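You operate a simulated robot arm through the tools that you are given. There is no shell and no other tool.

The job below is to be done with a simulated robot arm. You get a single attempt, and the scene is never put back.

TASK
Stir a level blue scoop of Root feed into the grey bucket.
Fine: close the bin again, put the scoop back; lower the blue arm, wind the crank till no granules are left, raise the arm after; none spilt; the bucket and the other scoops stay. Set down upright: scoop.

The check looks at the end state, three seconds after you hand in, the way a careful person would. Anything else that was tipped, shoved, dropped, spilled or broken makes it a failure.

THE ROBOT
A 7-joint arm with a two-finger parallel gripper, fixed in place. Base frame: the origin is on the floor under the middle of its stand, x ahead of it, y to its left, z up; the work surface is at about z = 80. Readings come in cm, degrees, newtons and seconds.
It reaches about 124.7 cm from its shoulder. Its first joint turns from -132.0 to 132.0 degrees. Payload 3.91 kg.
The TCP is the grasp point between the finger pads, 3 cm short of the fingertips. In the tool frame z runs along the fingers and y along their closing line. The gripper opens to 11 cm. The fingers are 2 cm wide and 1 cm thick; the gripper's body (4.8 by 11.2 cm) begins 5.5 cm behind the TCP.
Orientation is told as [roll, pitch, yaw] about the base's x, y, z axes, in that order, counted from this pose: with the fingers straight down and closing along the base's y, the tool's x points along the base's -x, its y along +y and its z along -z.

THE INTERFACE
- The arm moves only by the tool drive_tool. Its argument "motion" is a list of rows, each a list of 7 numbers: the shift along the tool's x, y, z in units of 50 mm (1.0 is 50 mm), then the turn, a rotation vector about the tool's x, y, z in units of 5 degrees (1.0 is 5 degrees), then the opening in per cent of the stroke, from 0 (shut) to 100 (fully open). In form: [[dx, dy, dz, wx, wy, wz, gripper], ...]. A call has 1 to 20 rows; each row shifts and turns the commanded pose from where the row before left it, along the tool's axes as they then stand. A call with a number of a shift or a turn outside -1 to 1 is refused whole. Each row takes 0.2 s and may step no farther than 5 cm and 8.6 degrees from the row before; otherwise, or with a gripper value out of range, the whole call is refused. A pose out of reach is approached as far as the arm can. The call stops where the force on the tool passes 90 N (or 10 N more than at its start, if that is more) or the arm is blocked; 0.2 s more then pass. The fingers move at their own pace (about 10.8 cm/s each) and stop on an object; they squeeze with about 37 N. The grip force told is the motor's: it shows also when the fingers shut on nothing. Time passes only in rows, and 0.2 s behind the last, so rows that do not move let the fingers close. The reply holds the time, the measured pose of the TCP, the force on the tool along the base axes, the opening and the grip force, in the units named above and with some noise, with the torque about the TCP (base axes, N m) and any sound that the robot's microphone picked up.
- Cameras (640 x 400 px; columns grow to the right, rows downward): "scene" is fixed at [39.95, -50.03, 156.96]; the picture's right is [1.00, 0.00, 0.00], its down [0.00, -0.33, -0.95] and it looks along [-0.00, 0.95, -0.33] (base axes); focal length 337 px, centre (320, 200). "wrist" rides on the gripper at [7.2, 1.7, -10.3] in the tool frame; the picture's right is [-0.23, 0.97, 0.00], its down [-0.76, -0.18, -0.62] and it looks along [-0.61, -0.14, 0.78] (tool axes); focal length 222 px, centre (320, 200). There is no depth. A picture from a camera that has moved, and an enlarged one, comes with that camera's place and axes in the base frame and with its lens.
- snapshot(camera): a new picture of that camera. The clock stands still meanwhile.
- enlarge(camera, box): a new picture of the part [left, top, right, bottom] of that camera's present view, enlarged. The clock stands still meanwhile.
- job_done(): hands the job in; it is judged then, once.

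Places have to be worked out from the pictures, the camera data and where the tool is seen. Open the gripper and draw the arm clear of the work before you hand the job in, unless the task says otherwise.

The tools are called as a command line: name --pt "numbers of a row" for each row, then --argument value for the rest, lists and objects as JSON in quotes. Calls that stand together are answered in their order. drive_tool: Moves the arm, as the interface text tells. Its arguments: {"type":"object","properties":{"motion":{"type":"array"}},"required":["motion"]} The other tools are called the same way: snapshot (camera) takes a picture; enlarge (camera, box) takes an enlarged picture of a part of a camera's view; job_done () hands the job in.

At the start:

```text
time_s: 0.0
position: [1.54, 44.98, 137.16]
ee_rot: [0.0, -0.1, 0.0]
contact_force: [0.3, 0.3, 0.1]
moment: [-0.01, 0.03, -0.01]
gripper_width: 11.03
grip_force: 0.1
```

scene: 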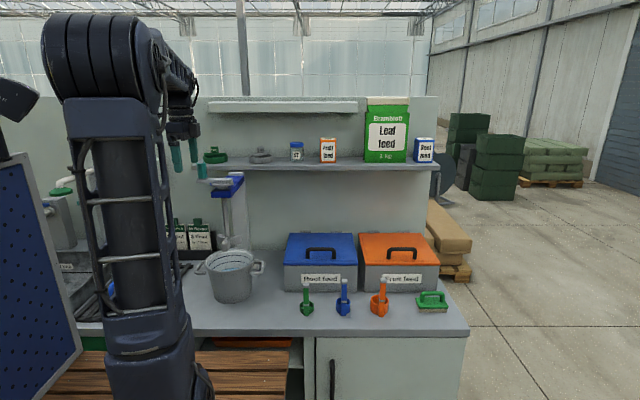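
wrist: 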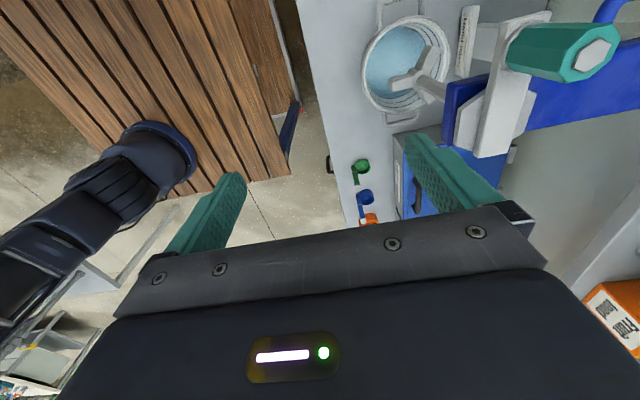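

I begin by looking closely at the scene: the stirrer over the bucket, the bins and the scoops.

enlarge --camera "scene" --box '[180, 130, 300, 320]'

enlarge --camera "scene" --box '[270, 220, 470, 340]'

enlarge --camera "wrist" --box '[340, 0, 640, 230]'

```text
2.11 times, centred on (240, 225) of scene
camera zoom: at [39.95, -50.03, 156.96], right [1.0, 0.0, 0.0], down [0.0, -0.33, -0.95], along [0.0, 0.95, -0.33], focal length 710 px, centre (488, 147)
```

zoom: 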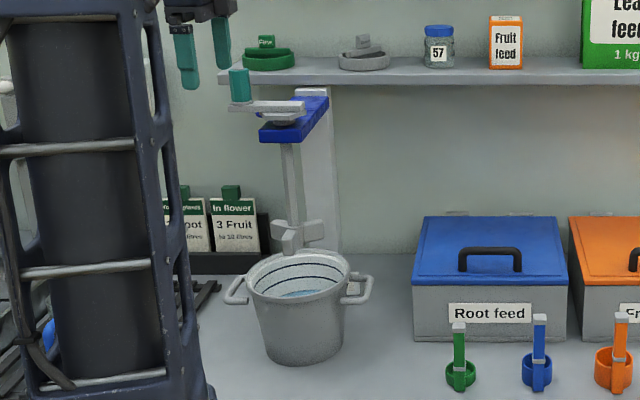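

```text
3.20 times, centred on (370, 280) of scene
camera zoom: at [39.95, -50.03, 156.96], right [1.0, 0.0, 0.0], down [0.0, -0.33, -0.95], along [0.0, 0.95, -0.33], focal length 1080 px, centre (160, -56)
```

zoom: 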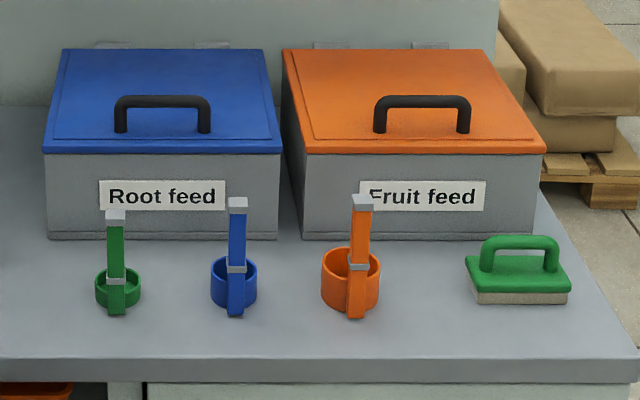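

```text
1.74 times, centred on (490, 115) of wrist
camera zoom: at [-5.7, 46.56, 147.48], right [0.23, 0.97, 0.0], down [0.76, -0.18, 0.62], along [0.61, -0.14, -0.78], focal length 386 px, centre (24, 348)
```

zoom: 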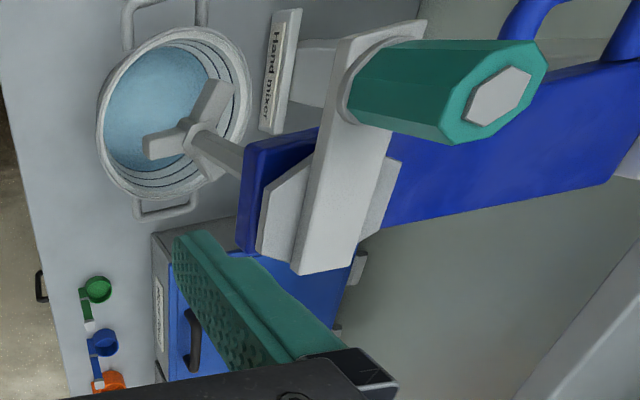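

The scoops look like upright dippers with the blue one near (48, 48). The bins are behind them with rear hinges, and the mixer is over the bucket near (8, 60). I move to the right and turn the wrist so its camera faces the bench, for a closer look.

drive_tool --pt "-0.5 0 0 0 0 0 100" --pt "-1 0 0 0 0 0 100" --pt "-1 0 0 0 0 0 100" --pt "-1 0 0 0 0 0 100" --pt "-1 0 0 0 0 0 100" --pt "-0.5 0 0 0 0 -1 100" --pt "0 0 0 0 0 -1 100" --pt "0 0 0 0 0 -1 100" --pt "0 0 0 0 0 -1 100" --pt "0 0 0 0 0 -1 100" --pt "0 0 0 0 0 -1 100" --pt "0 0 0 0 0 -1 100" --pt "0 0 0 0 0 -1 100" --pt "0 0 0 0 0 -1 100" --pt "0 0 0 0 0 -1 100" --pt "0 0 0 0 0 -1 100" --pt "0 0 0 0 0 -1 100" --pt "0 0 0 0 0 -1 100" --pt "0 0 0 0 0 -1 100" --pt "0 0 0 0 0 -1 100"

```text
time_s: 4.2
position: [26.56, 44.92, 137.17]
ee_rot: [0.0, 0.1, 75.2]
contact_force: [0.3, -0.4, -1.1]
moment: [-0.01, -0.02, -0.02]
gripper_width: 10.99
grip_force: 0.1
```

The arm has followed well. I take pictures from both cameras.

snapshot --camera "wrist"

snapshot --camera "scene"

```text
taken
camera wrist: at [23.0, 38.39, 147.53], right [-0.88, 0.47, 0.0], down [0.37, 0.69, 0.62], along [0.29, 0.55, -0.78], focal length 222 px, centre (320, 200)
```

wrist: 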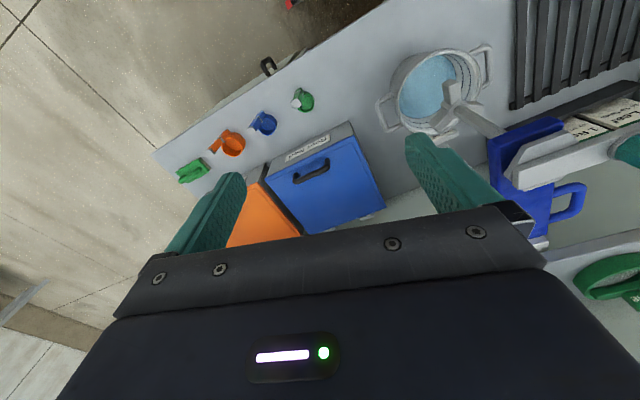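

```text
taken
```

scene: 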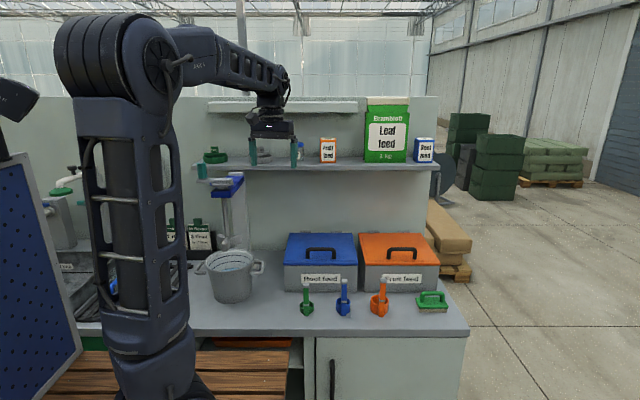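

The wrist picture shows the mixer and the bins from above. I enlarge the mixer and the bin/scoop regions.

enlarge --camera "wrist" --box '[370, 30, 640, 250]'

enlarge --camera "wrist" --box '[160, 40, 400, 240]'

enlarge --camera "scene" --box '[180, 140, 270, 310]'

```text
1.82 times, centred on (505, 140) of wrist
camera zoom: at [23.0, 38.39, 147.53], right [-0.88, 0.47, 0.0], down [0.37, 0.69, 0.62], along [0.29, 0.55, -0.78], focal length 404 px, centre (-16, 309)
```

zoom: 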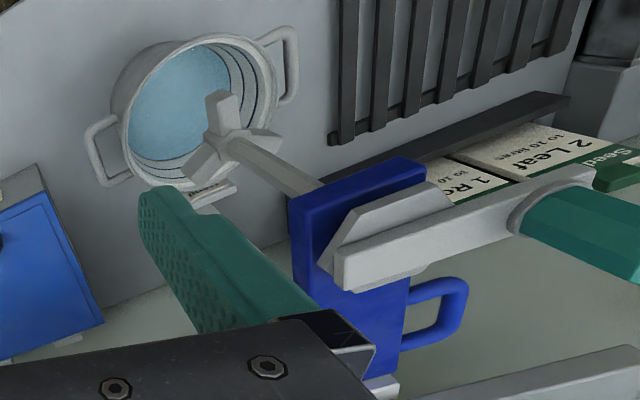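

```text
2.00 times, centred on (280, 140) of wrist
camera zoom: at [23.0, 38.39, 147.53], right [-0.88, 0.47, 0.0], down [0.37, 0.69, 0.62], along [0.29, 0.55, -0.78], focal length 444 px, centre (400, 320)
```

zoom: 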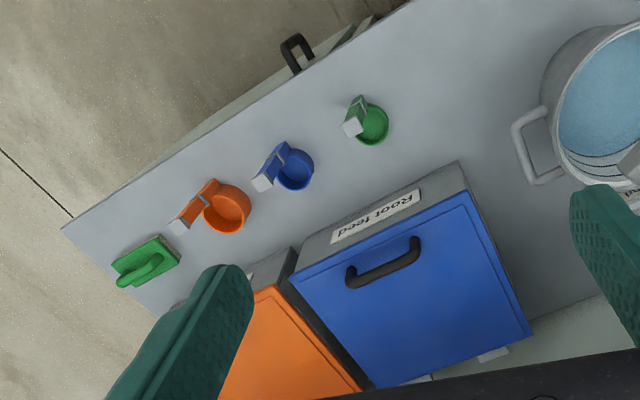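

```text
2.35 times, centred on (225, 225) of scene
camera zoom: at [39.95, -50.03, 156.96], right [1.0, 0.0, 0.0], down [0.0, -0.33, -0.95], along [0.0, 0.95, -0.33], focal length 794 px, centre (544, 141)
```

zoom: 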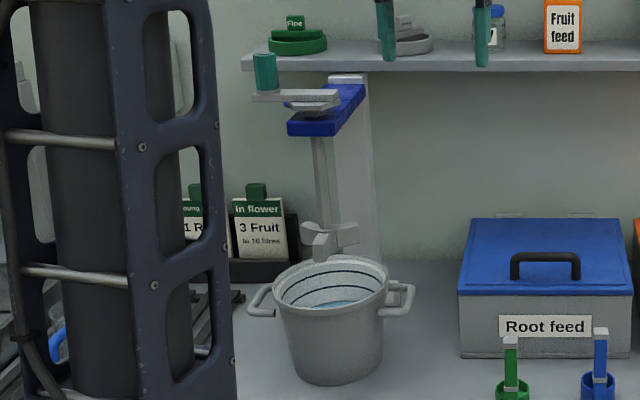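

The mixer arm looks like a slide on its column with a blue loop handle on its left side, with the crank knob near (-0.3, 62.5, 128). The Root feed lid handle is a bar along x near x 34–45, y 64.5, z 97. I turn the wrist back to yaw 0 and move over the lid handle.

drive_tool --pt "0 0 0 0 0 1 100" --pt "0 0 0 0 0 1 100" --pt "0 0 0 0 0 1 100" --pt "0 0 0 0 0 1 100" --pt "0 0 0 0 0 1 100" --pt "0 0 0 0 0 1 100" --pt "0 0 0 0 0 1 100" --pt "0 0 0 0 0 1 100" --pt "0 0 0 0 0 1 100" --pt "0 0 0 0 0 1 100" --pt "0 0 0 0 0 1 100" --pt "0 0 0 0 0 1 100" --pt "0 0 0 0 0 1 100" --pt "0 0 0 0 0 1 100" --pt "0 0 0 0 0 1 100" --pt "-0.52 0.6 0 0 0 0 100" --pt "-0.52 0.6 0 0 0 0 100" --pt "-0.52 0.6 0 0 0 0 100" --pt "-0.52 0.6 0 0 0 0 100" --pt "-0.52 0.6 0.4 0 0 0 100"

snapshot --camera "wrist"

```text
time_s: 8.4
position: [39.62, 59.88, 135.32]
ee_rot: [0.0, 0.0, 0.0]
contact_force: [-0.8, -0.5, 0.7]
moment: [0.03, -0.02, -0.01]
gripper_width: 10.99
grip_force: 0.0
```

```text
taken
camera wrist: at [32.35, 61.42, 145.63], right [0.23, 0.97, 0.0], down [0.76, -0.18, 0.62], along [0.61, -0.14, -0.78], focal length 222 px, centre (320, 200)
```

wrist: 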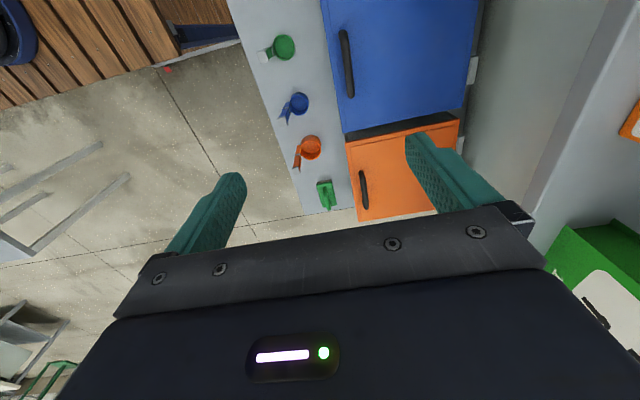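

The bar is confirmed near y 65, z 97. I tilt the tool 45° so the fingers point forward and down, half close them, and go to a pre-approach point in front of the bar.

drive_tool --pt "0 0 0 -1 0 0 30" --pt "0 0 0 -1 0 0 30" --pt "0 0 0 -1 0 0 30" --pt "0 0 0 -1 0 0 30" --pt "0 0 0 -1 0 0 30" --pt "0 0 0 -1 0 0 30" --pt "0 0 0 -1 0 0 30" --pt "0 0 0 -1 0 0 30" --pt "0 0 0 -1 0 0 30" --pt "0 -0.6 0.6 0 0 0 30" --pt "0 -0.6 0.6 0 0 0 30" --pt "0 -0.6 0.6 0 0 0 30" --pt "0 -0.6 0.6 0 0 0 30" --pt "0 -0.6 0.6 0 0 0 30" --pt "0 -0.6 0.6 0 0 0 30" --pt "0 -0.5 0.5 0 0 0 30"

snapshot --camera "wrist"

snapshot --camera "scene"

```text
time_s: 11.8
position: [39.36, 59.91, 106.12]
ee_rot: [45.0, -0.1, 0.1]
contact_force: [-0.5, -0.6, -0.1]
moment: [-0.01, -0.02, -0.01]
gripper_width: 3.31
grip_force: 0.1
```

```text
taken
camera wrist: at [32.17, 53.73, 114.58], right [0.23, 0.69, 0.69], down [0.76, -0.57, 0.32], along [0.61, 0.45, -0.65], focal length 222 px, centre (320, 200)
```

wrist: 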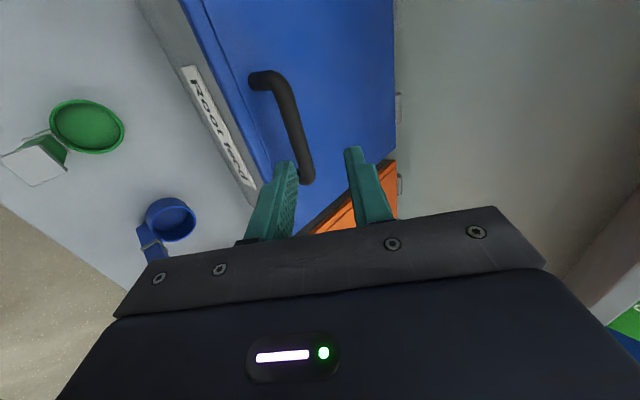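

```text
taken
```

scene: 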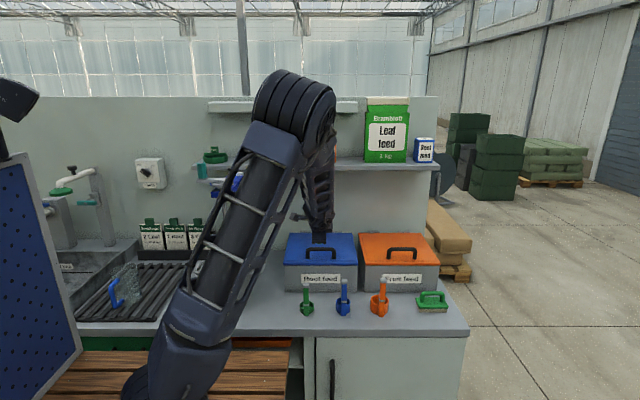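

The bar shows as a round tube, and the fingers are lined up in front of it. I lower to the approach line and slide the open fingers around the bar.

drive_tool --pt "0 -0.3 0.3 0 0 0 30" --pt "0 -0.27 0.31 0 0 0 30" --pt "0 0 0.3 0 0 0 30" --pt "0 0 0.3 0 0 0 30" --pt "0 0 0.25 0 0 0 30" --pt "0 0 0.15 0 0 0 30"

snapshot --camera "wrist"

enlarge --camera "scene" --box '[270, 190, 390, 310]'

```text
time_s: 13.2
position: [39.53, 63.59, 98.42]
ee_rot: [45.1, 0.1, 0.1]
contact_force: [0.6, -1.1, 1.5]
moment: [0.01, 0.0, -0.01]
gripper_width: 3.29
grip_force: 0.0
```

```text
taken
camera wrist: at [32.3, 57.45, 106.85], right [0.23, 0.69, 0.69], down [0.76, -0.57, 0.32], along [0.61, 0.45, -0.65], focal length 222 px, centre (320, 200)
```

wrist: 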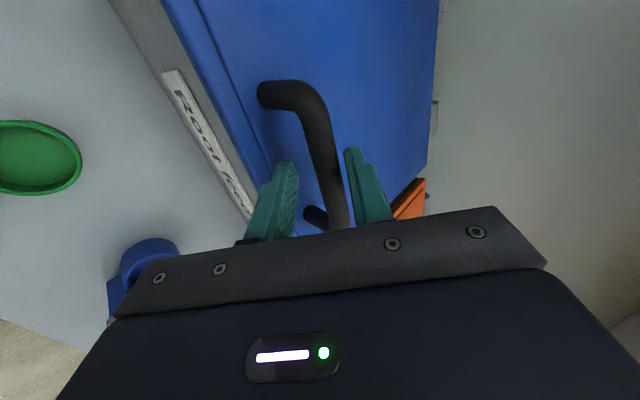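

```text
3.33 times, centred on (330, 250) of scene
camera zoom: at [39.95, -50.03, 156.96], right [1.0, 0.0, 0.0], down [0.0, -0.33, -0.95], along [0.0, 0.95, -0.33], focal length 1125 px, centre (287, 33)
```

zoom: 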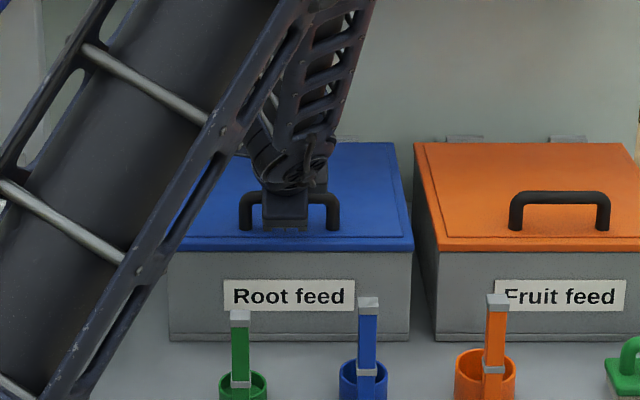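

The bar is caged between the fingers. I narrow the opening a little and lift along the lid's arc (hinge judged near y 88, z 93) for the first 20 degrees.

drive_tool --pt "0 0 0.05 0 0 0 20" --pt "0 0 0 0 0 0 20" --pt "0 0.344 -0.222 0 0 0 20" --pt "0 0.362 -0.189 0 0 0 20" --pt "0 0.376 -0.156 0 0 0 20" --pt "0 0.389 -0.123 0 0 0 20"

snapshot --camera "wrist"

enlarge --camera "scene" --box '[270, 190, 390, 310]'

```text
time_s: 14.6
position: [39.52, 66.48, 105.84]
ee_rot: [44.9, 0.0, 0.0]
contact_force: [-1.2, -2.6, -1.9]
moment: [-0.07, 0.02, 0.05]
gripper_width: 2.38
grip_force: 2.1
```

```text
taken
camera wrist: at [32.36, 60.4, 114.31], right [0.23, 0.69, 0.69], down [0.76, -0.57, 0.31], along [0.61, 0.45, -0.65], focal length 222 px, centre (320, 200)
```

wrist: 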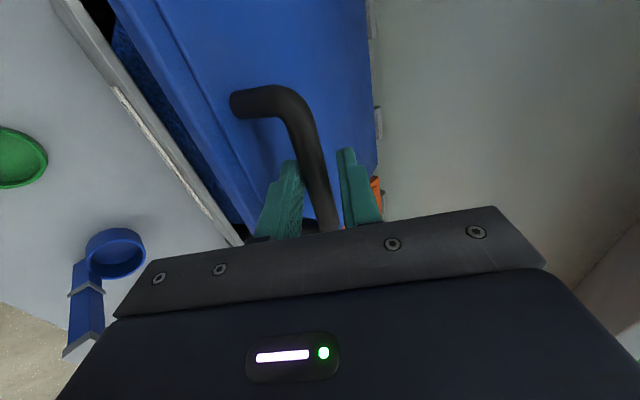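

```text
3.33 times, centred on (330, 250) of scene
camera zoom: at [39.95, -50.03, 156.96], right [1.0, 0.0, 0.0], down [0.0, -0.33, -0.95], along [0.0, 0.95, -0.33], focal length 1125 px, centre (287, 33)
```

zoom: 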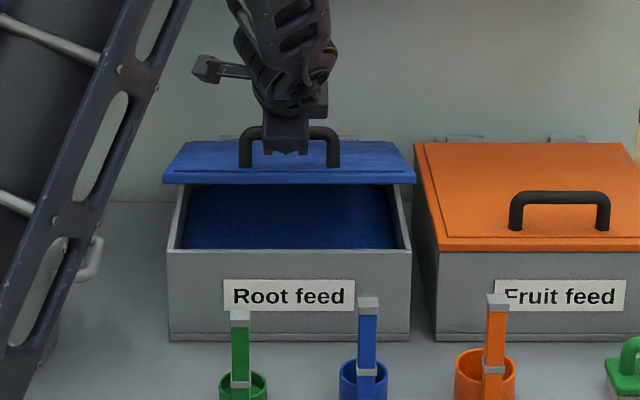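

The lid rises easily (about 3 N) and the blue granules show inside. I continue along the arc to about 50 degrees.

drive_tool --pt "0 0.397 -0.089 0 0 0 20" --pt "0 0.404 -0.054 0 0 0 20" --pt "0 0.406 -0.018 0 0 0 20" --pt "0 0.407 0.017 0 0 0 20" --pt "0 0.403 0.052 0 0 0 20" --pt "0 0.399 0.088 0 0 0 20" --pt "0 0 0 0 0 0 20"

snapshot --camera "wrist"

enlarge --camera "scene" --box '[270, 150, 390, 310]'

```text
time_s: 16.2
position: [39.53, 74.93, 114.43]
ee_rot: [45.1, 0.0, 0.0]
contact_force: [-0.9, -1.2, -2.9]
moment: [0.01, -0.02, 0.01]
gripper_width: 2.37
grip_force: 1.2
```

```text
taken
camera wrist: at [32.31, 68.91, 122.94], right [0.23, 0.69, 0.69], down [0.76, -0.57, 0.32], along [0.61, 0.45, -0.65], focal length 222 px, centre (320, 200)
```

wrist: 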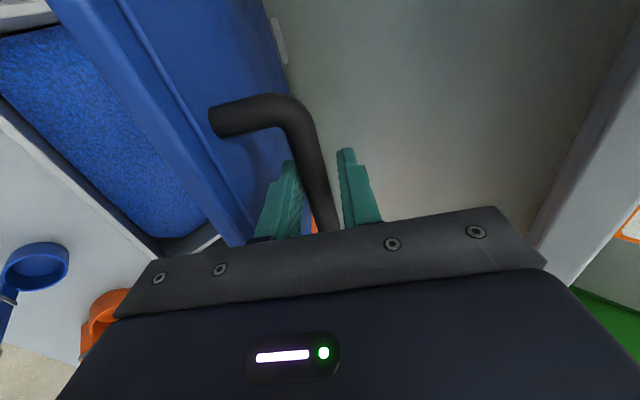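

```text
2.50 times, centred on (330, 230) of scene
camera zoom: at [39.95, -50.03, 156.96], right [1.0, 0.0, 0.0], down [0.0, -0.33, -0.95], along [0.0, 0.95, -0.33], focal length 844 px, centre (295, 125)
```

zoom: 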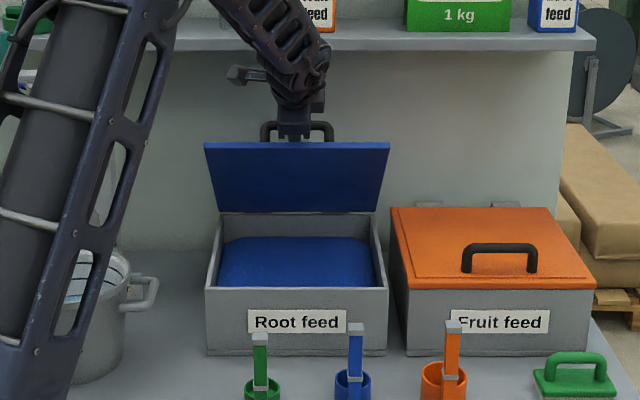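

The lid is now open about 50 degrees. I open the fingers slightly around the bar to find out whether the lid holds itself.

drive_tool --pt "0 0 0 0 0 0 45" --pt "0 0 0 0 0 0 45" --pt "0 0 0 0 0 0 45"

snapshot --camera "wrist"

enlarge --camera "scene" --box '[270, 150, 390, 310]'

```text
time_s: 17.0
position: [39.59, 74.97, 114.53]
ee_rot: [44.9, 0.0, 0.1]
contact_force: [1.0, -0.2, 0.5]
moment: [0.0, 0.02, 0.01]
gripper_width: 4.93
grip_force: 0.0
```

```text
taken
camera wrist: at [32.33, 68.89, 122.95], right [0.23, 0.69, 0.69], down [0.76, -0.57, 0.32], along [0.61, 0.45, -0.65], focal length 222 px, centre (320, 200)
```

wrist: 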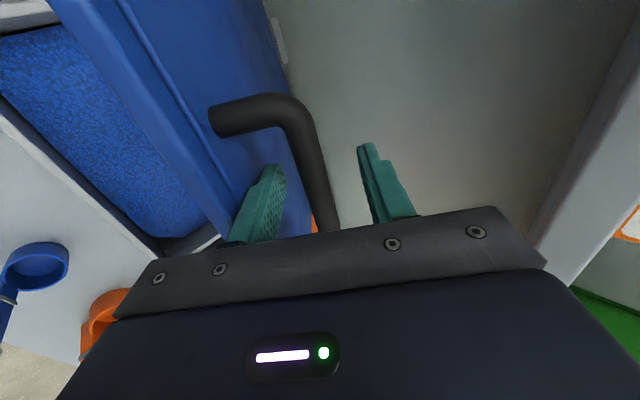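

```text
2.50 times, centred on (330, 230) of scene
camera zoom: at [39.95, -50.03, 156.96], right [1.0, 0.0, 0.0], down [0.0, -0.33, -0.95], along [0.0, 0.95, -0.33], focal length 844 px, centre (295, 125)
```

zoom: 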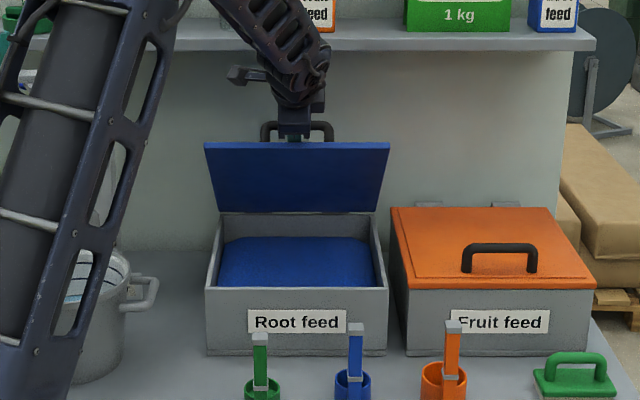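

The lid stays at 50° on its own. I back the fingers off the bar, swing the tool to nearly horizontal in front, and get ready to push the lid further open from its underside.

drive_tool --pt "0 0 -0.5 0 0 0 45" --pt "0 0 -0.6 0 0 0 45" --pt "0 0 -0.7 0 0 0 45" --pt "0 -0.5 -0.5 0 0 0 40" --pt "0 -0.6 -0.6 0 0 0 20" --pt "0 -0.6 -0.6 0 0 0 0" --pt "0 0 0 -1 0 0 0" --pt "0 0 0 -1 0 0 0" --pt "0 0 0 -1 0 0 0" --pt "0 0 0 -1 0 0 0" --pt "0 0 0 -1 0 0 0" --pt "0 0 0 -1 0 0 0" --pt "0 0 0 -1 0 0 0" --pt "0 0 0 0 0 0 0"

snapshot --camera "wrist"

snapshot --camera "scene"

```text
time_s: 20.0
position: [39.61, 56.67, 120.85]
ee_rot: [80.1, 0.0, 0.0]
contact_force: [0.2, -0.5, 0.2]
moment: [0.01, 0.0, -0.02]
gripper_width: 0.03
grip_force: 36.9
```

```text
taken
camera wrist: at [32.28, 46.8, 124.28], right [0.23, 0.17, 0.96], down [0.76, -0.64, -0.07], along [0.61, 0.75, -0.27], focal length 222 px, centre (320, 200)
```

wrist: 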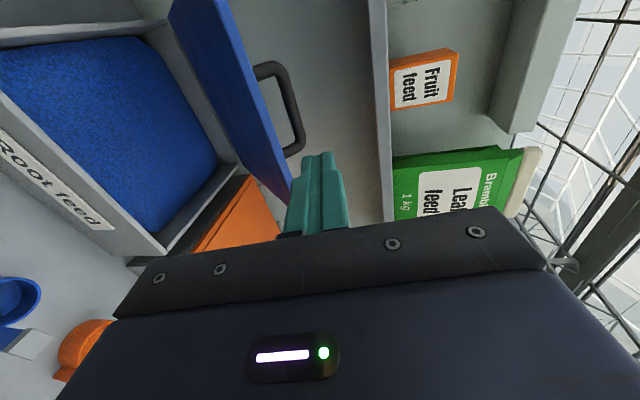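

```text
taken
```

scene: 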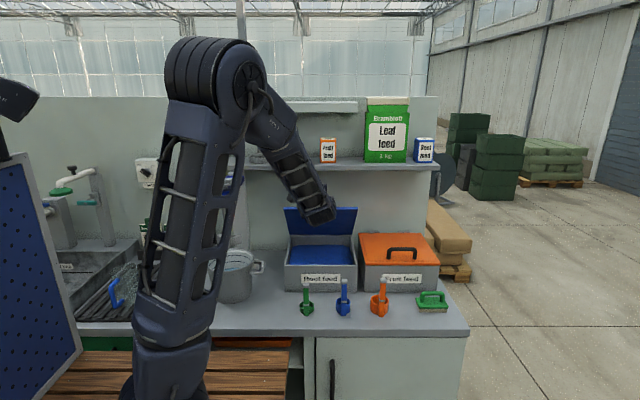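

The lid holds and nothing is in the way. I lower to z 107 and push gently on the lid's underside until it stands about upright.

drive_tool --pt "0 -0.91 0.16 0 0 0 0" --pt "0 -0.91 0.16 0 0 0 0" --pt "0 -0.91 0.16 0 0 0 0" --pt "0 0.104 0.59 0 0 0 0" --pt "0 0.104 0.59 0 0 0 0" --pt "0 0.104 0.59 0 0 0 0" --pt "0 0.104 0.59 0 0 0 0" --pt "0 0.104 0.59 0 0 0 0" --pt "0 0.052 0.2955 0 0 0 0" --pt "0 0.052 0.2955 0 0 0 0" --pt "0 0.052 0.2955 0 0 0 0" --pt "0 0.052 0.2955 0 0 0 0" --pt "0 0.052 0.2955 0 0 0 0"

snapshot --camera "wrist"

enlarge --camera "scene" --box '[270, 150, 390, 310]'

```text
time_s: 22.8
position: [39.69, 79.2, 106.86]
ee_rot: [79.9, 0.0, 0.0]
contact_force: [-0.3, 1.1, 0.2]
moment: [0.01, 0.0, -0.04]
gripper_width: 0.02
grip_force: 37.3
```

```text
taken
camera wrist: at [32.42, 69.29, 110.34], right [0.23, 0.17, 0.96], down [0.76, -0.64, -0.07], along [0.61, 0.75, -0.28], focal length 222 px, centre (320, 200)
```

wrist: 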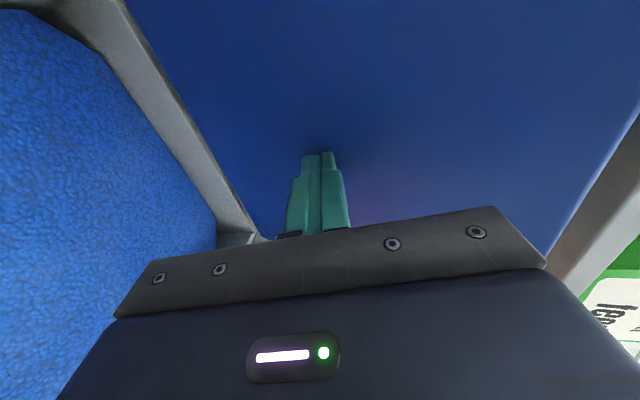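

```text
2.50 times, centred on (330, 230) of scene
camera zoom: at [39.95, -50.03, 156.96], right [1.0, 0.0, 0.0], down [0.0, -0.33, -0.95], along [0.0, 0.95, -0.33], focal length 844 px, centre (295, 125)
```

zoom: 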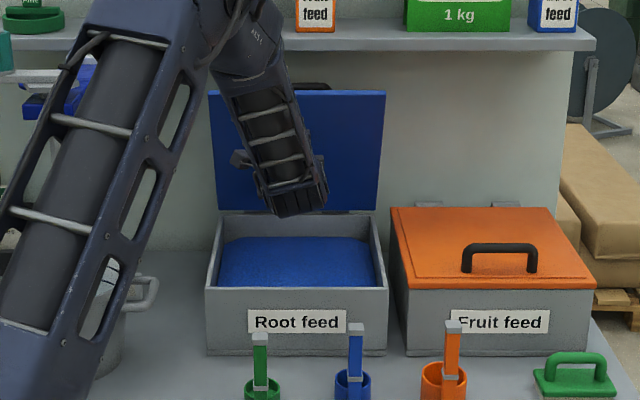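

The lid is around 68° with almost no force. I push on a few centimetres more in small steps, watching the force.

drive_tool --pt "0 0.04 0.2 0 0 0 0" --pt "0 0.04 0.2 0 0 0 0" --pt "0 0.04 0.2 0 0 0 0" --pt "0 0.04 0.2 0 0 0 0" --pt "0 0.04 0.2 0 0 0 0"

enlarge --camera "scene" --box '[270, 150, 390, 310]'

```text
time_s: 24.0
position: [39.74, 84.24, 107.08]
ee_rot: [80.0, -0.1, 0.0]
contact_force: [-0.4, -0.3, 0.0]
moment: [-0.03, 0.0, 0.0]
gripper_width: 0.0
grip_force: 37.3
```

```text
2.50 times, centred on (330, 230) of scene
camera zoom: at [39.95, -50.03, 156.96], right [1.0, 0.0, 0.0], down [0.0, -0.33, -0.95], along [0.0, 0.95, -0.33], focal length 844 px, centre (295, 125)
```

zoom: 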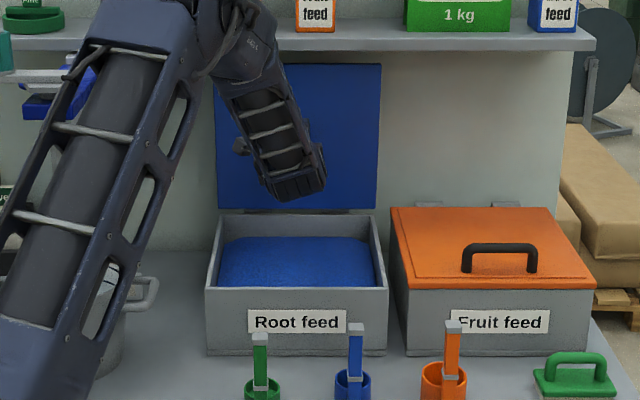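

The lid stands nearly upright. I withdraw the tool straight back and check that it stays.

drive_tool --pt "0 -0.052 -0.2955 0 0 0 0" --pt "0 -0.104 -0.59 0 0 0 0" --pt "0 -0.15 -0.85 0 0 0 0" --pt "0 -0.15 -0.85 0 0 0 0" --pt "0 -0.15 -0.85 0 0 0 0" --pt "0 -0.15 -0.85 0 0 0 50" --pt "0 0 0 0 0 0 100" --pt "0 0.8 0 0 0 0 100" --pt "0 0.8 0 0 0 0 100"

snapshot --camera "wrist"

snapshot --camera "scene"

```text
time_s: 26.0
position: [39.55, 64.07, 115.08]
ee_rot: [79.9, 0.0, 0.0]
contact_force: [-0.1, -0.8, -0.6]
moment: [0.04, 0.0, 0.01]
gripper_width: 10.98
grip_force: 0.0
```

```text
taken
camera wrist: at [32.19, 54.17, 118.56], right [0.23, 0.17, 0.96], down [0.76, -0.64, -0.07], along [0.61, 0.75, -0.28], focal length 222 px, centre (320, 200)
```

wrist: 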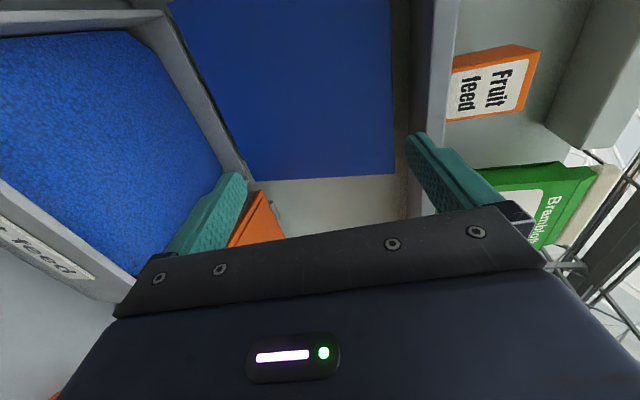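

```text
taken
```

scene: 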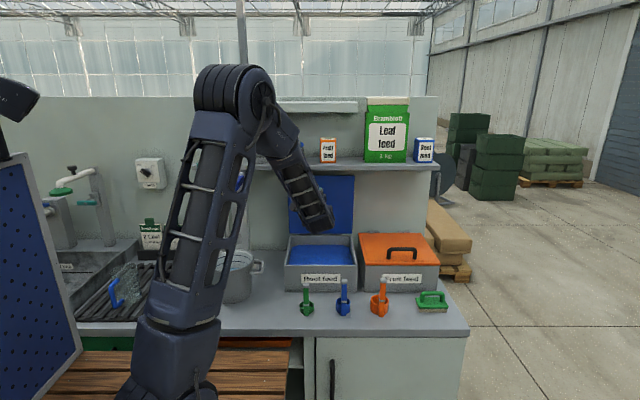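

The lid stays open by itself, and the granules lie about 3–4 cm below the bin rim. I back away and re-orient the gripper to close along x while pointing forward and down, with the camera above, for picking up the blue scoop.

drive_tool --pt "0 0 -0.9 0 0 0 100" --pt "0 0 -0.9 0 0 0 100" --pt "0 0 -0.9 0 0 0 100" --pt "0 0 0 1 0 0 100" --pt "0 0 0 1 0 0 100" --pt "0 0 0 1 0 0 100" --pt "0 0 0 1 0 0 100" --pt "0 0 0 1 0 0 100" --pt "0 0 0 1 0 0 100" --pt "0 0 0 1 0 0 100" --pt "0 0 0 0 0 1 100" --pt "0 0 0 0 0 1 100" --pt "0 0 0 0 0 1 100" --pt "0 0 0 0 0 1 100" --pt "0 0 0 0 0 1 100" --pt "0 0 0 0 0 1 100" --pt "0 0 0 0 0 1 100" --pt "0 0 0 0 0 1 100" --pt "0 0 0 0 0 1 100" --pt "0 0 0 0 0 1 100"

drive_tool --pt "0 0 0 0 0 1 100" --pt "0 0 0 0 0 1 100" --pt "0 0 0 0 0 1 100" --pt "0 0 0 0 0 1 100" --pt "0 0 0 0 0 1 100" --pt "0 0 0 0 0 1 100" --pt "0 0 0 0 0 1 100" --pt "0 0 0 0 0 1 100"

snapshot --camera "wrist"

snapshot --camera "scene"

```text
time_s: 30.2
position: [39.49, 50.48, 117.35]
ee_rot: [32.7, 32.9, -40.1]
contact_force: [-0.2, 0.5, 1.2]
moment: [-0.03, -0.01, 0.01]
gripper_width: 10.96
grip_force: 0.1
```

```text
time_s: 32.0
position: [39.6, 50.55, 117.26]
ee_rot: [-0.1, 45.0, -90.1]
contact_force: [0.3, 0.8, -0.2]
moment: [-0.02, -0.01, -0.01]
gripper_width: 11.0
grip_force: 0.1
```

```text
taken
camera wrist: at [41.22, 48.45, 129.75], right [0.97, -0.16, -0.16], down [-0.18, -0.98, -0.1], along [-0.14, 0.12, -0.98], focal length 222 px, centre (320, 200)
```

wrist: 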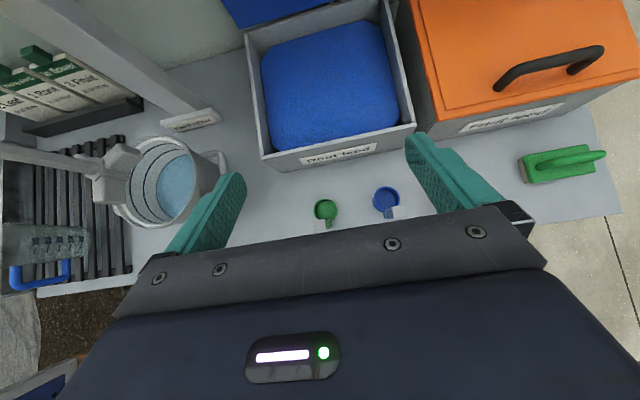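

```text
taken
```

scene: 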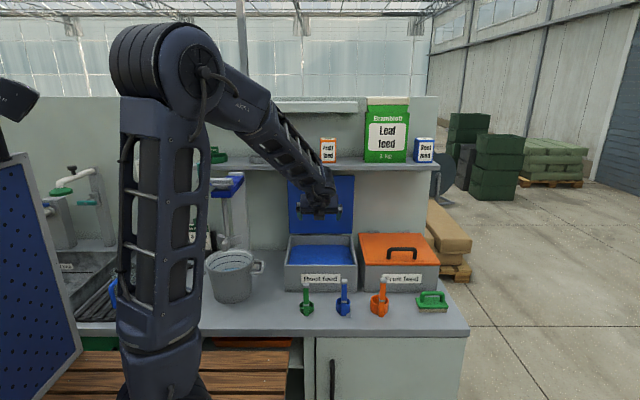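

This wrist view is upright and looks straight down. I enlarge the scoops and the mixer to fix their positions.

enlarge --camera "wrist" --box '[290, 160, 430, 240]'

enlarge --camera "wrist" --box '[0, 40, 250, 260]'

enlarge --camera "scene" --box '[320, 260, 400, 325]'

```text
4.57 times, centred on (360, 200) of wrist
camera zoom: at [41.22, 48.45, 129.75], right [0.97, -0.16, -0.16], down [-0.18, -0.98, -0.1], along [-0.14, 0.12, -0.98], focal length 1015 px, centre (137, 200)
```

zoom: 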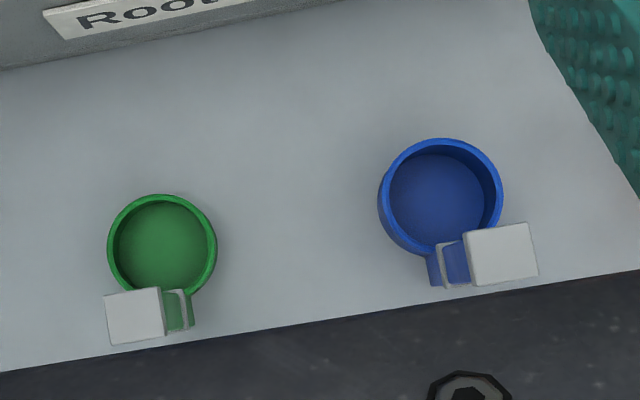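

```text
1.82 times, centred on (125, 150) of wrist
camera zoom: at [41.22, 48.45, 129.75], right [0.97, -0.16, -0.16], down [-0.18, -0.98, -0.1], along [-0.14, 0.12, -0.98], focal length 404 px, centre (674, 291)
```

zoom: 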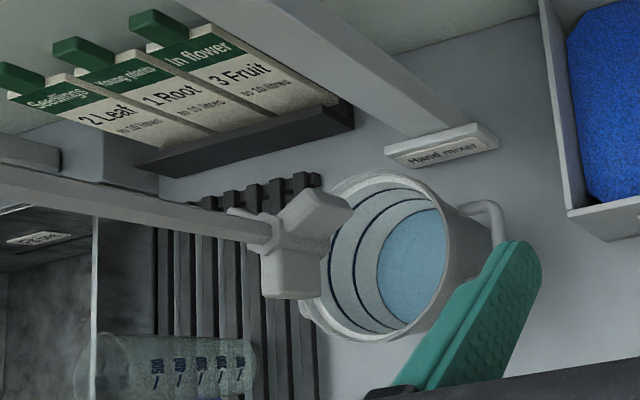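

```text
6.15 times, centred on (360, 292) of scene
camera zoom: at [39.95, -50.03, 156.96], right [1.0, 0.0, 0.0], down [0.0, -0.33, -0.95], along [0.0, 0.95, -0.33], focal length 2076 px, centre (74, -369)
```

zoom: 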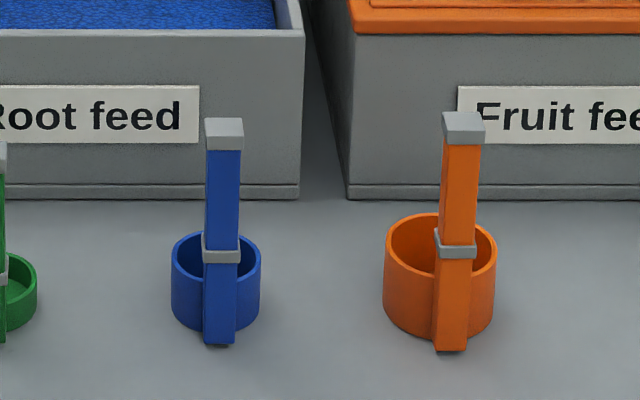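

The blue scoop's handle is a roughly 2 cm square post at about (48.0, 48.8), with the cup on its +y side and its cap top near z 94. I tilt to 60°, and move to a pre-grasp point in front of the handle.

drive_tool --pt "0 0 0 0 1 0 60" --pt "0 0 0 0 1 0 60" --pt "0 0 0 0 1 0 60" --pt "-0.292 0.56 -0.505 0 0 0 60" --pt "-0.292 0.56 -0.505 0 0 0 60" --pt "-0.292 0.56 -0.505 0 0 0 60" --pt "-0.797 0 0.46 0 0 0 60" --pt "-0.797 0 0.46 0 0 0 60" --pt "-0.797 0 0.46 0 0 0 60" --pt "-0.797 0 0.46 0 0 0 60" --pt "0 0 0 0 0 0 60"

snapshot --camera "wrist"

snapshot --camera "scene"

```text
time_s: 34.4
position: [47.88, 41.67, 98.66]
ee_rot: [0.0, 60.0, -89.9]
contact_force: [0.0, -0.3, 0.4]
moment: [0.01, 0.02, 0.04]
gripper_width: 6.63
grip_force: 0.1
```

```text
taken
camera wrist: at [49.65, 36.36, 110.05], right [0.97, -0.11, -0.2], down [-0.18, -0.92, -0.35], along [-0.14, 0.37, -0.92], focal length 222 px, centre (320, 200)
```

wrist: 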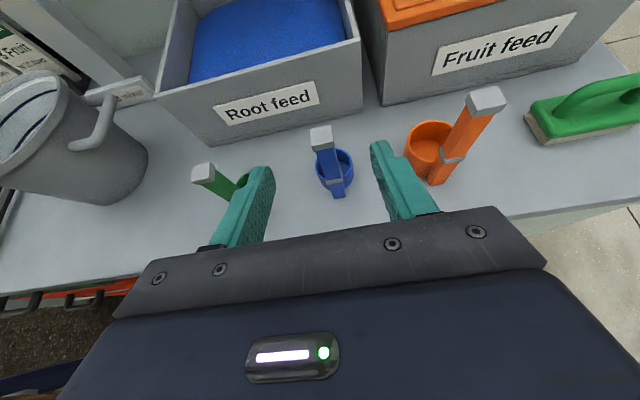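

```text
taken
```

scene: 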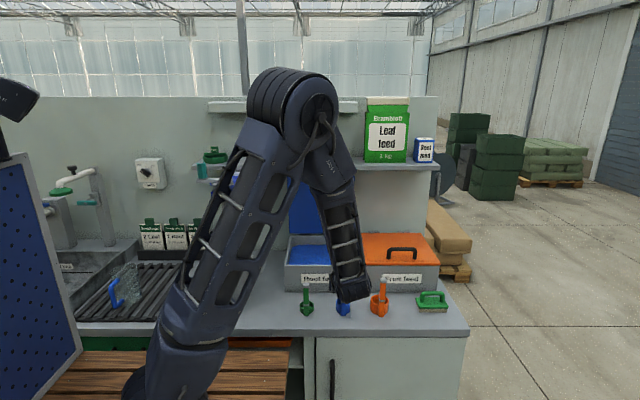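

The cap's position confirms the handle at (48.0, 48.7). I lower to the approach line, advance around the handle and close.

drive_tool --pt "-0.375 0.01 0.229 0 0 0 60" --pt "-0.375 0.01 0.229 0 0 0 60" --pt "0 0 0.4 0 0 0 60" --pt "0 0 0.4 0 0 0 60" --pt "0 0 0.4 0 0 0 60" --pt "0 0 0.4 0 0 0 60" --pt "0 0 0 0 0 0 60"

snapshot --camera "wrist"

enlarge --camera "scene" --box '[290, 250, 410, 330]'

```text
time_s: 36.0
position: [48.01, 49.0, 90.39]
ee_rot: [0.0, 60.0, -89.9]
contact_force: [-0.2, 0.2, 0.4]
moment: [-0.01, -0.01, -0.02]
gripper_width: 6.6
grip_force: 0.1
```

```text
taken
camera wrist: at [49.74, 43.61, 101.82], right [0.97, -0.11, -0.2], down [-0.18, -0.92, -0.35], along [-0.14, 0.37, -0.92], focal length 222 px, centre (320, 200)
```

wrist: 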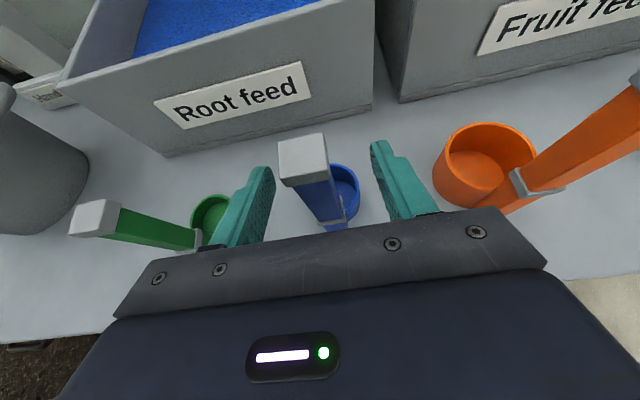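

```text
5.00 times, centred on (350, 290) of scene
camera zoom: at [39.95, -50.03, 156.96], right [1.0, 0.0, 0.0], down [0.0, -0.33, -0.95], along [0.0, 0.95, -0.33], focal length 1687 px, centre (170, -250)
```

zoom: 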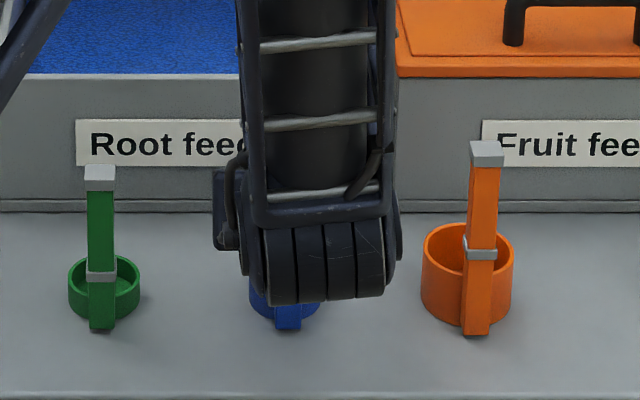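

The handle sits between the fingers at the grasp point. I close on it.

drive_tool --pt "0 0 0 0 0 0 0" --pt "0 0 0 0 0 0 0" --pt "0 0 0 0 0 0 0" --pt "0 0 0 0 0 0 0"

snapshot --camera "wrist"

```text
time_s: 37.0
position: [47.93, 48.92, 90.49]
ee_rot: [0.0, 60.0, -90.0]
contact_force: [-0.2, 0.2, 0.8]
moment: [-0.01, 0.0, 0.01]
gripper_width: 1.73
grip_force: 36.7
```

```text
taken
camera wrist: at [49.73, 43.6, 101.82], right [0.97, -0.11, -0.2], down [-0.18, -0.92, -0.35], along [-0.14, 0.37, -0.92], focal length 222 px, centre (320, 200)
```

wrist: 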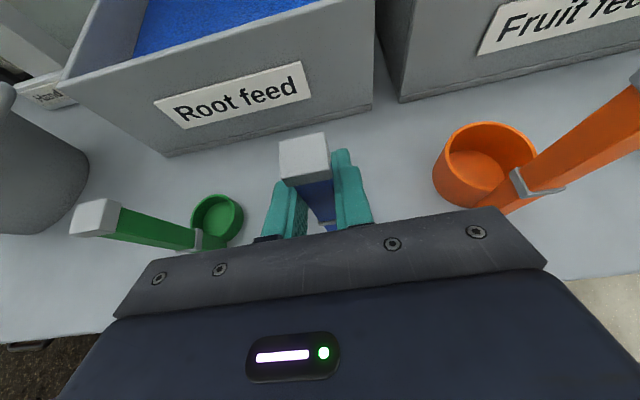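

The grip holds the 1.7 cm handle. I lift straight up 16 cm, keeping the cup upright.

drive_tool --pt "0.25 0 -0.145 0 0 0 0" --pt "0.5 0 -0.29 0 0 0 0" --pt "0.7 0 -0.404 0 0 0 0" --pt "0.7 0 -0.404 0 0 0 0" --pt "0.7 0 -0.404 0 0 0 0" --pt "0 0 0 0 0 0 0"

snapshot --camera "wrist"

snapshot --camera "scene"

```text
time_s: 38.4
position: [48.12, 48.72, 106.83]
ee_rot: [-0.1, 60.0, -90.0]
contact_force: [0.0, 1.0, 0.1]
moment: [-0.03, -0.01, 0.02]
gripper_width: 1.7
grip_force: 36.9
```

```text
taken
camera wrist: at [49.83, 43.4, 118.25], right [0.97, -0.11, -0.2], down [-0.18, -0.92, -0.35], along [-0.14, 0.37, -0.92], focal length 222 px, centre (320, 200)
```

wrist: 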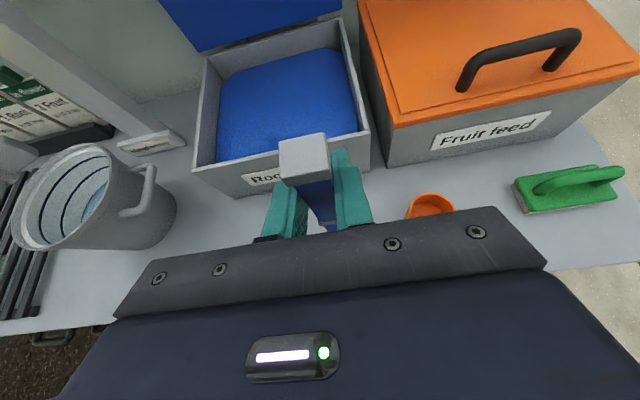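

```text
taken
```

scene: 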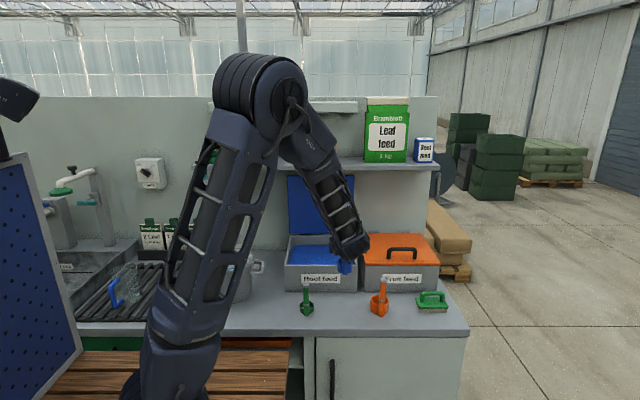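

The scoop is up and clear. I look at the granule surface in the bin more closely.

enlarge --camera "wrist" --box '[170, 10, 390, 200]'

enlarge --camera "scene" --box '[280, 160, 390, 300]'

```text
2.11 times, centred on (280, 105) of wrist
camera zoom: at [49.83, 43.4, 118.25], right [0.97, -0.11, -0.2], down [-0.18, -0.92, -0.35], along [-0.14, 0.37, -0.92], focal length 468 px, centre (404, 400)
```

zoom: 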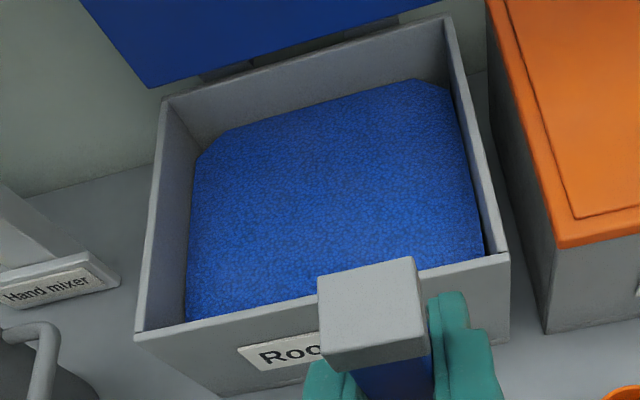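

```text
2.86 times, centred on (335, 230) of scene
camera zoom: at [39.95, -50.03, 156.96], right [1.0, 0.0, 0.0], down [0.0, -0.33, -0.95], along [0.0, 0.95, -0.33], focal length 964 px, centre (277, 114)
```

zoom: 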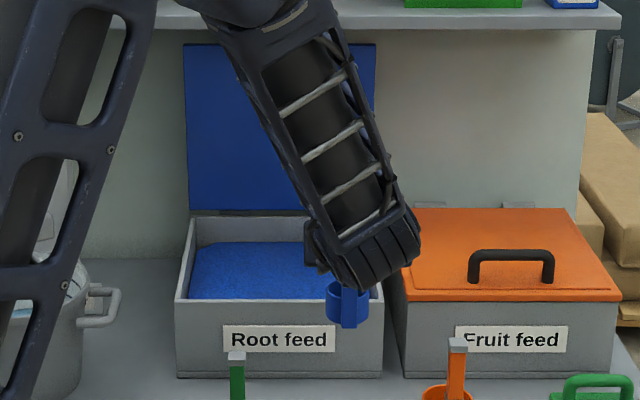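

The surface is around z 88. I tip the scoop mouth forward 60° (tool then vertical) and carry it over the middle of the bin.

drive_tool --pt "0 0 0 0 -1 0 0" --pt "0 0 0 0 -1 0 0" --pt "0 0 0 0 -1 0 0" --pt "0 0 0 0 -1 0 0" --pt "0 0 0 0 -1 0 0" --pt "0 0 0 0 -1 0 0" --pt "0 0 0 0 -1 0 0" --pt "0 0 0 0 -1 0 0" --pt "0 0 0 0 -1 0 0" --pt "0 0 0 0 -1 0 0" --pt "0 0 0 0 -1 0 0" --pt "0 0 0 0 -1 0 0" --pt "0.81 -0.27 -0.04 0 0 0 0" --pt "0.81 -0.27 -0.04 0 0 0 0" --pt "0.81 -0.27 -0.04 0 0 0 0" --pt "0.81 -0.27 -0.04 0 0 0 0" --pt "0.81 -0.27 -0.04 0 0 0 0" --pt "0.81 -0.27 -0.04 0 0 0 0" --pt "0 0 0 0 0 0 0"

snapshot --camera "wrist"

enlarge --camera "scene" --box '[260, 130, 420, 310]'

```text
time_s: 42.4
position: [39.93, 73.19, 108.46]
ee_rot: [0.1, 0.0, -90.0]
contact_force: [-0.1, -0.1, -1.0]
moment: [0.06, 0.06, -0.01]
gripper_width: 1.69
grip_force: 36.7
```

```text
taken
camera wrist: at [41.57, 80.43, 118.83], right [0.97, -0.23, 0.0], down [-0.18, -0.76, 0.62], along [-0.14, -0.61, -0.78], focal length 222 px, centre (320, 200)
```

wrist: 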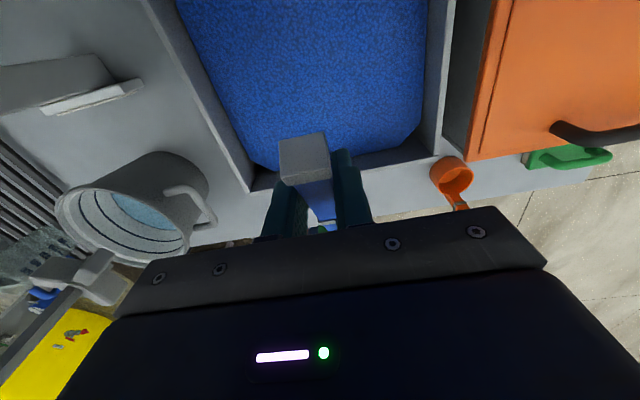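

```text
2.22 times, centred on (340, 220) of scene
camera zoom: at [39.95, -50.03, 156.96], right [1.0, 0.0, 0.0], down [0.0, -0.33, -0.95], along [0.0, 0.95, -0.33], focal length 750 px, centre (276, 156)
```

zoom: 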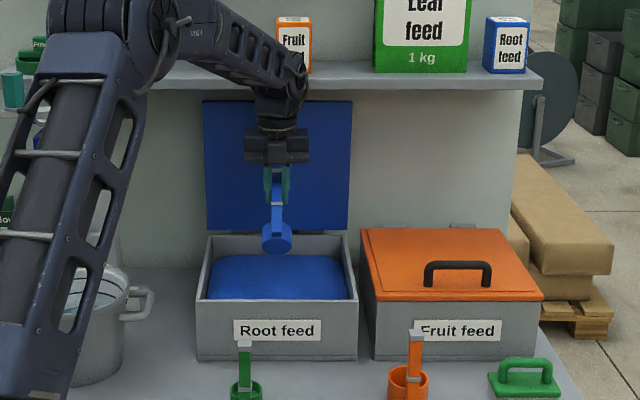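

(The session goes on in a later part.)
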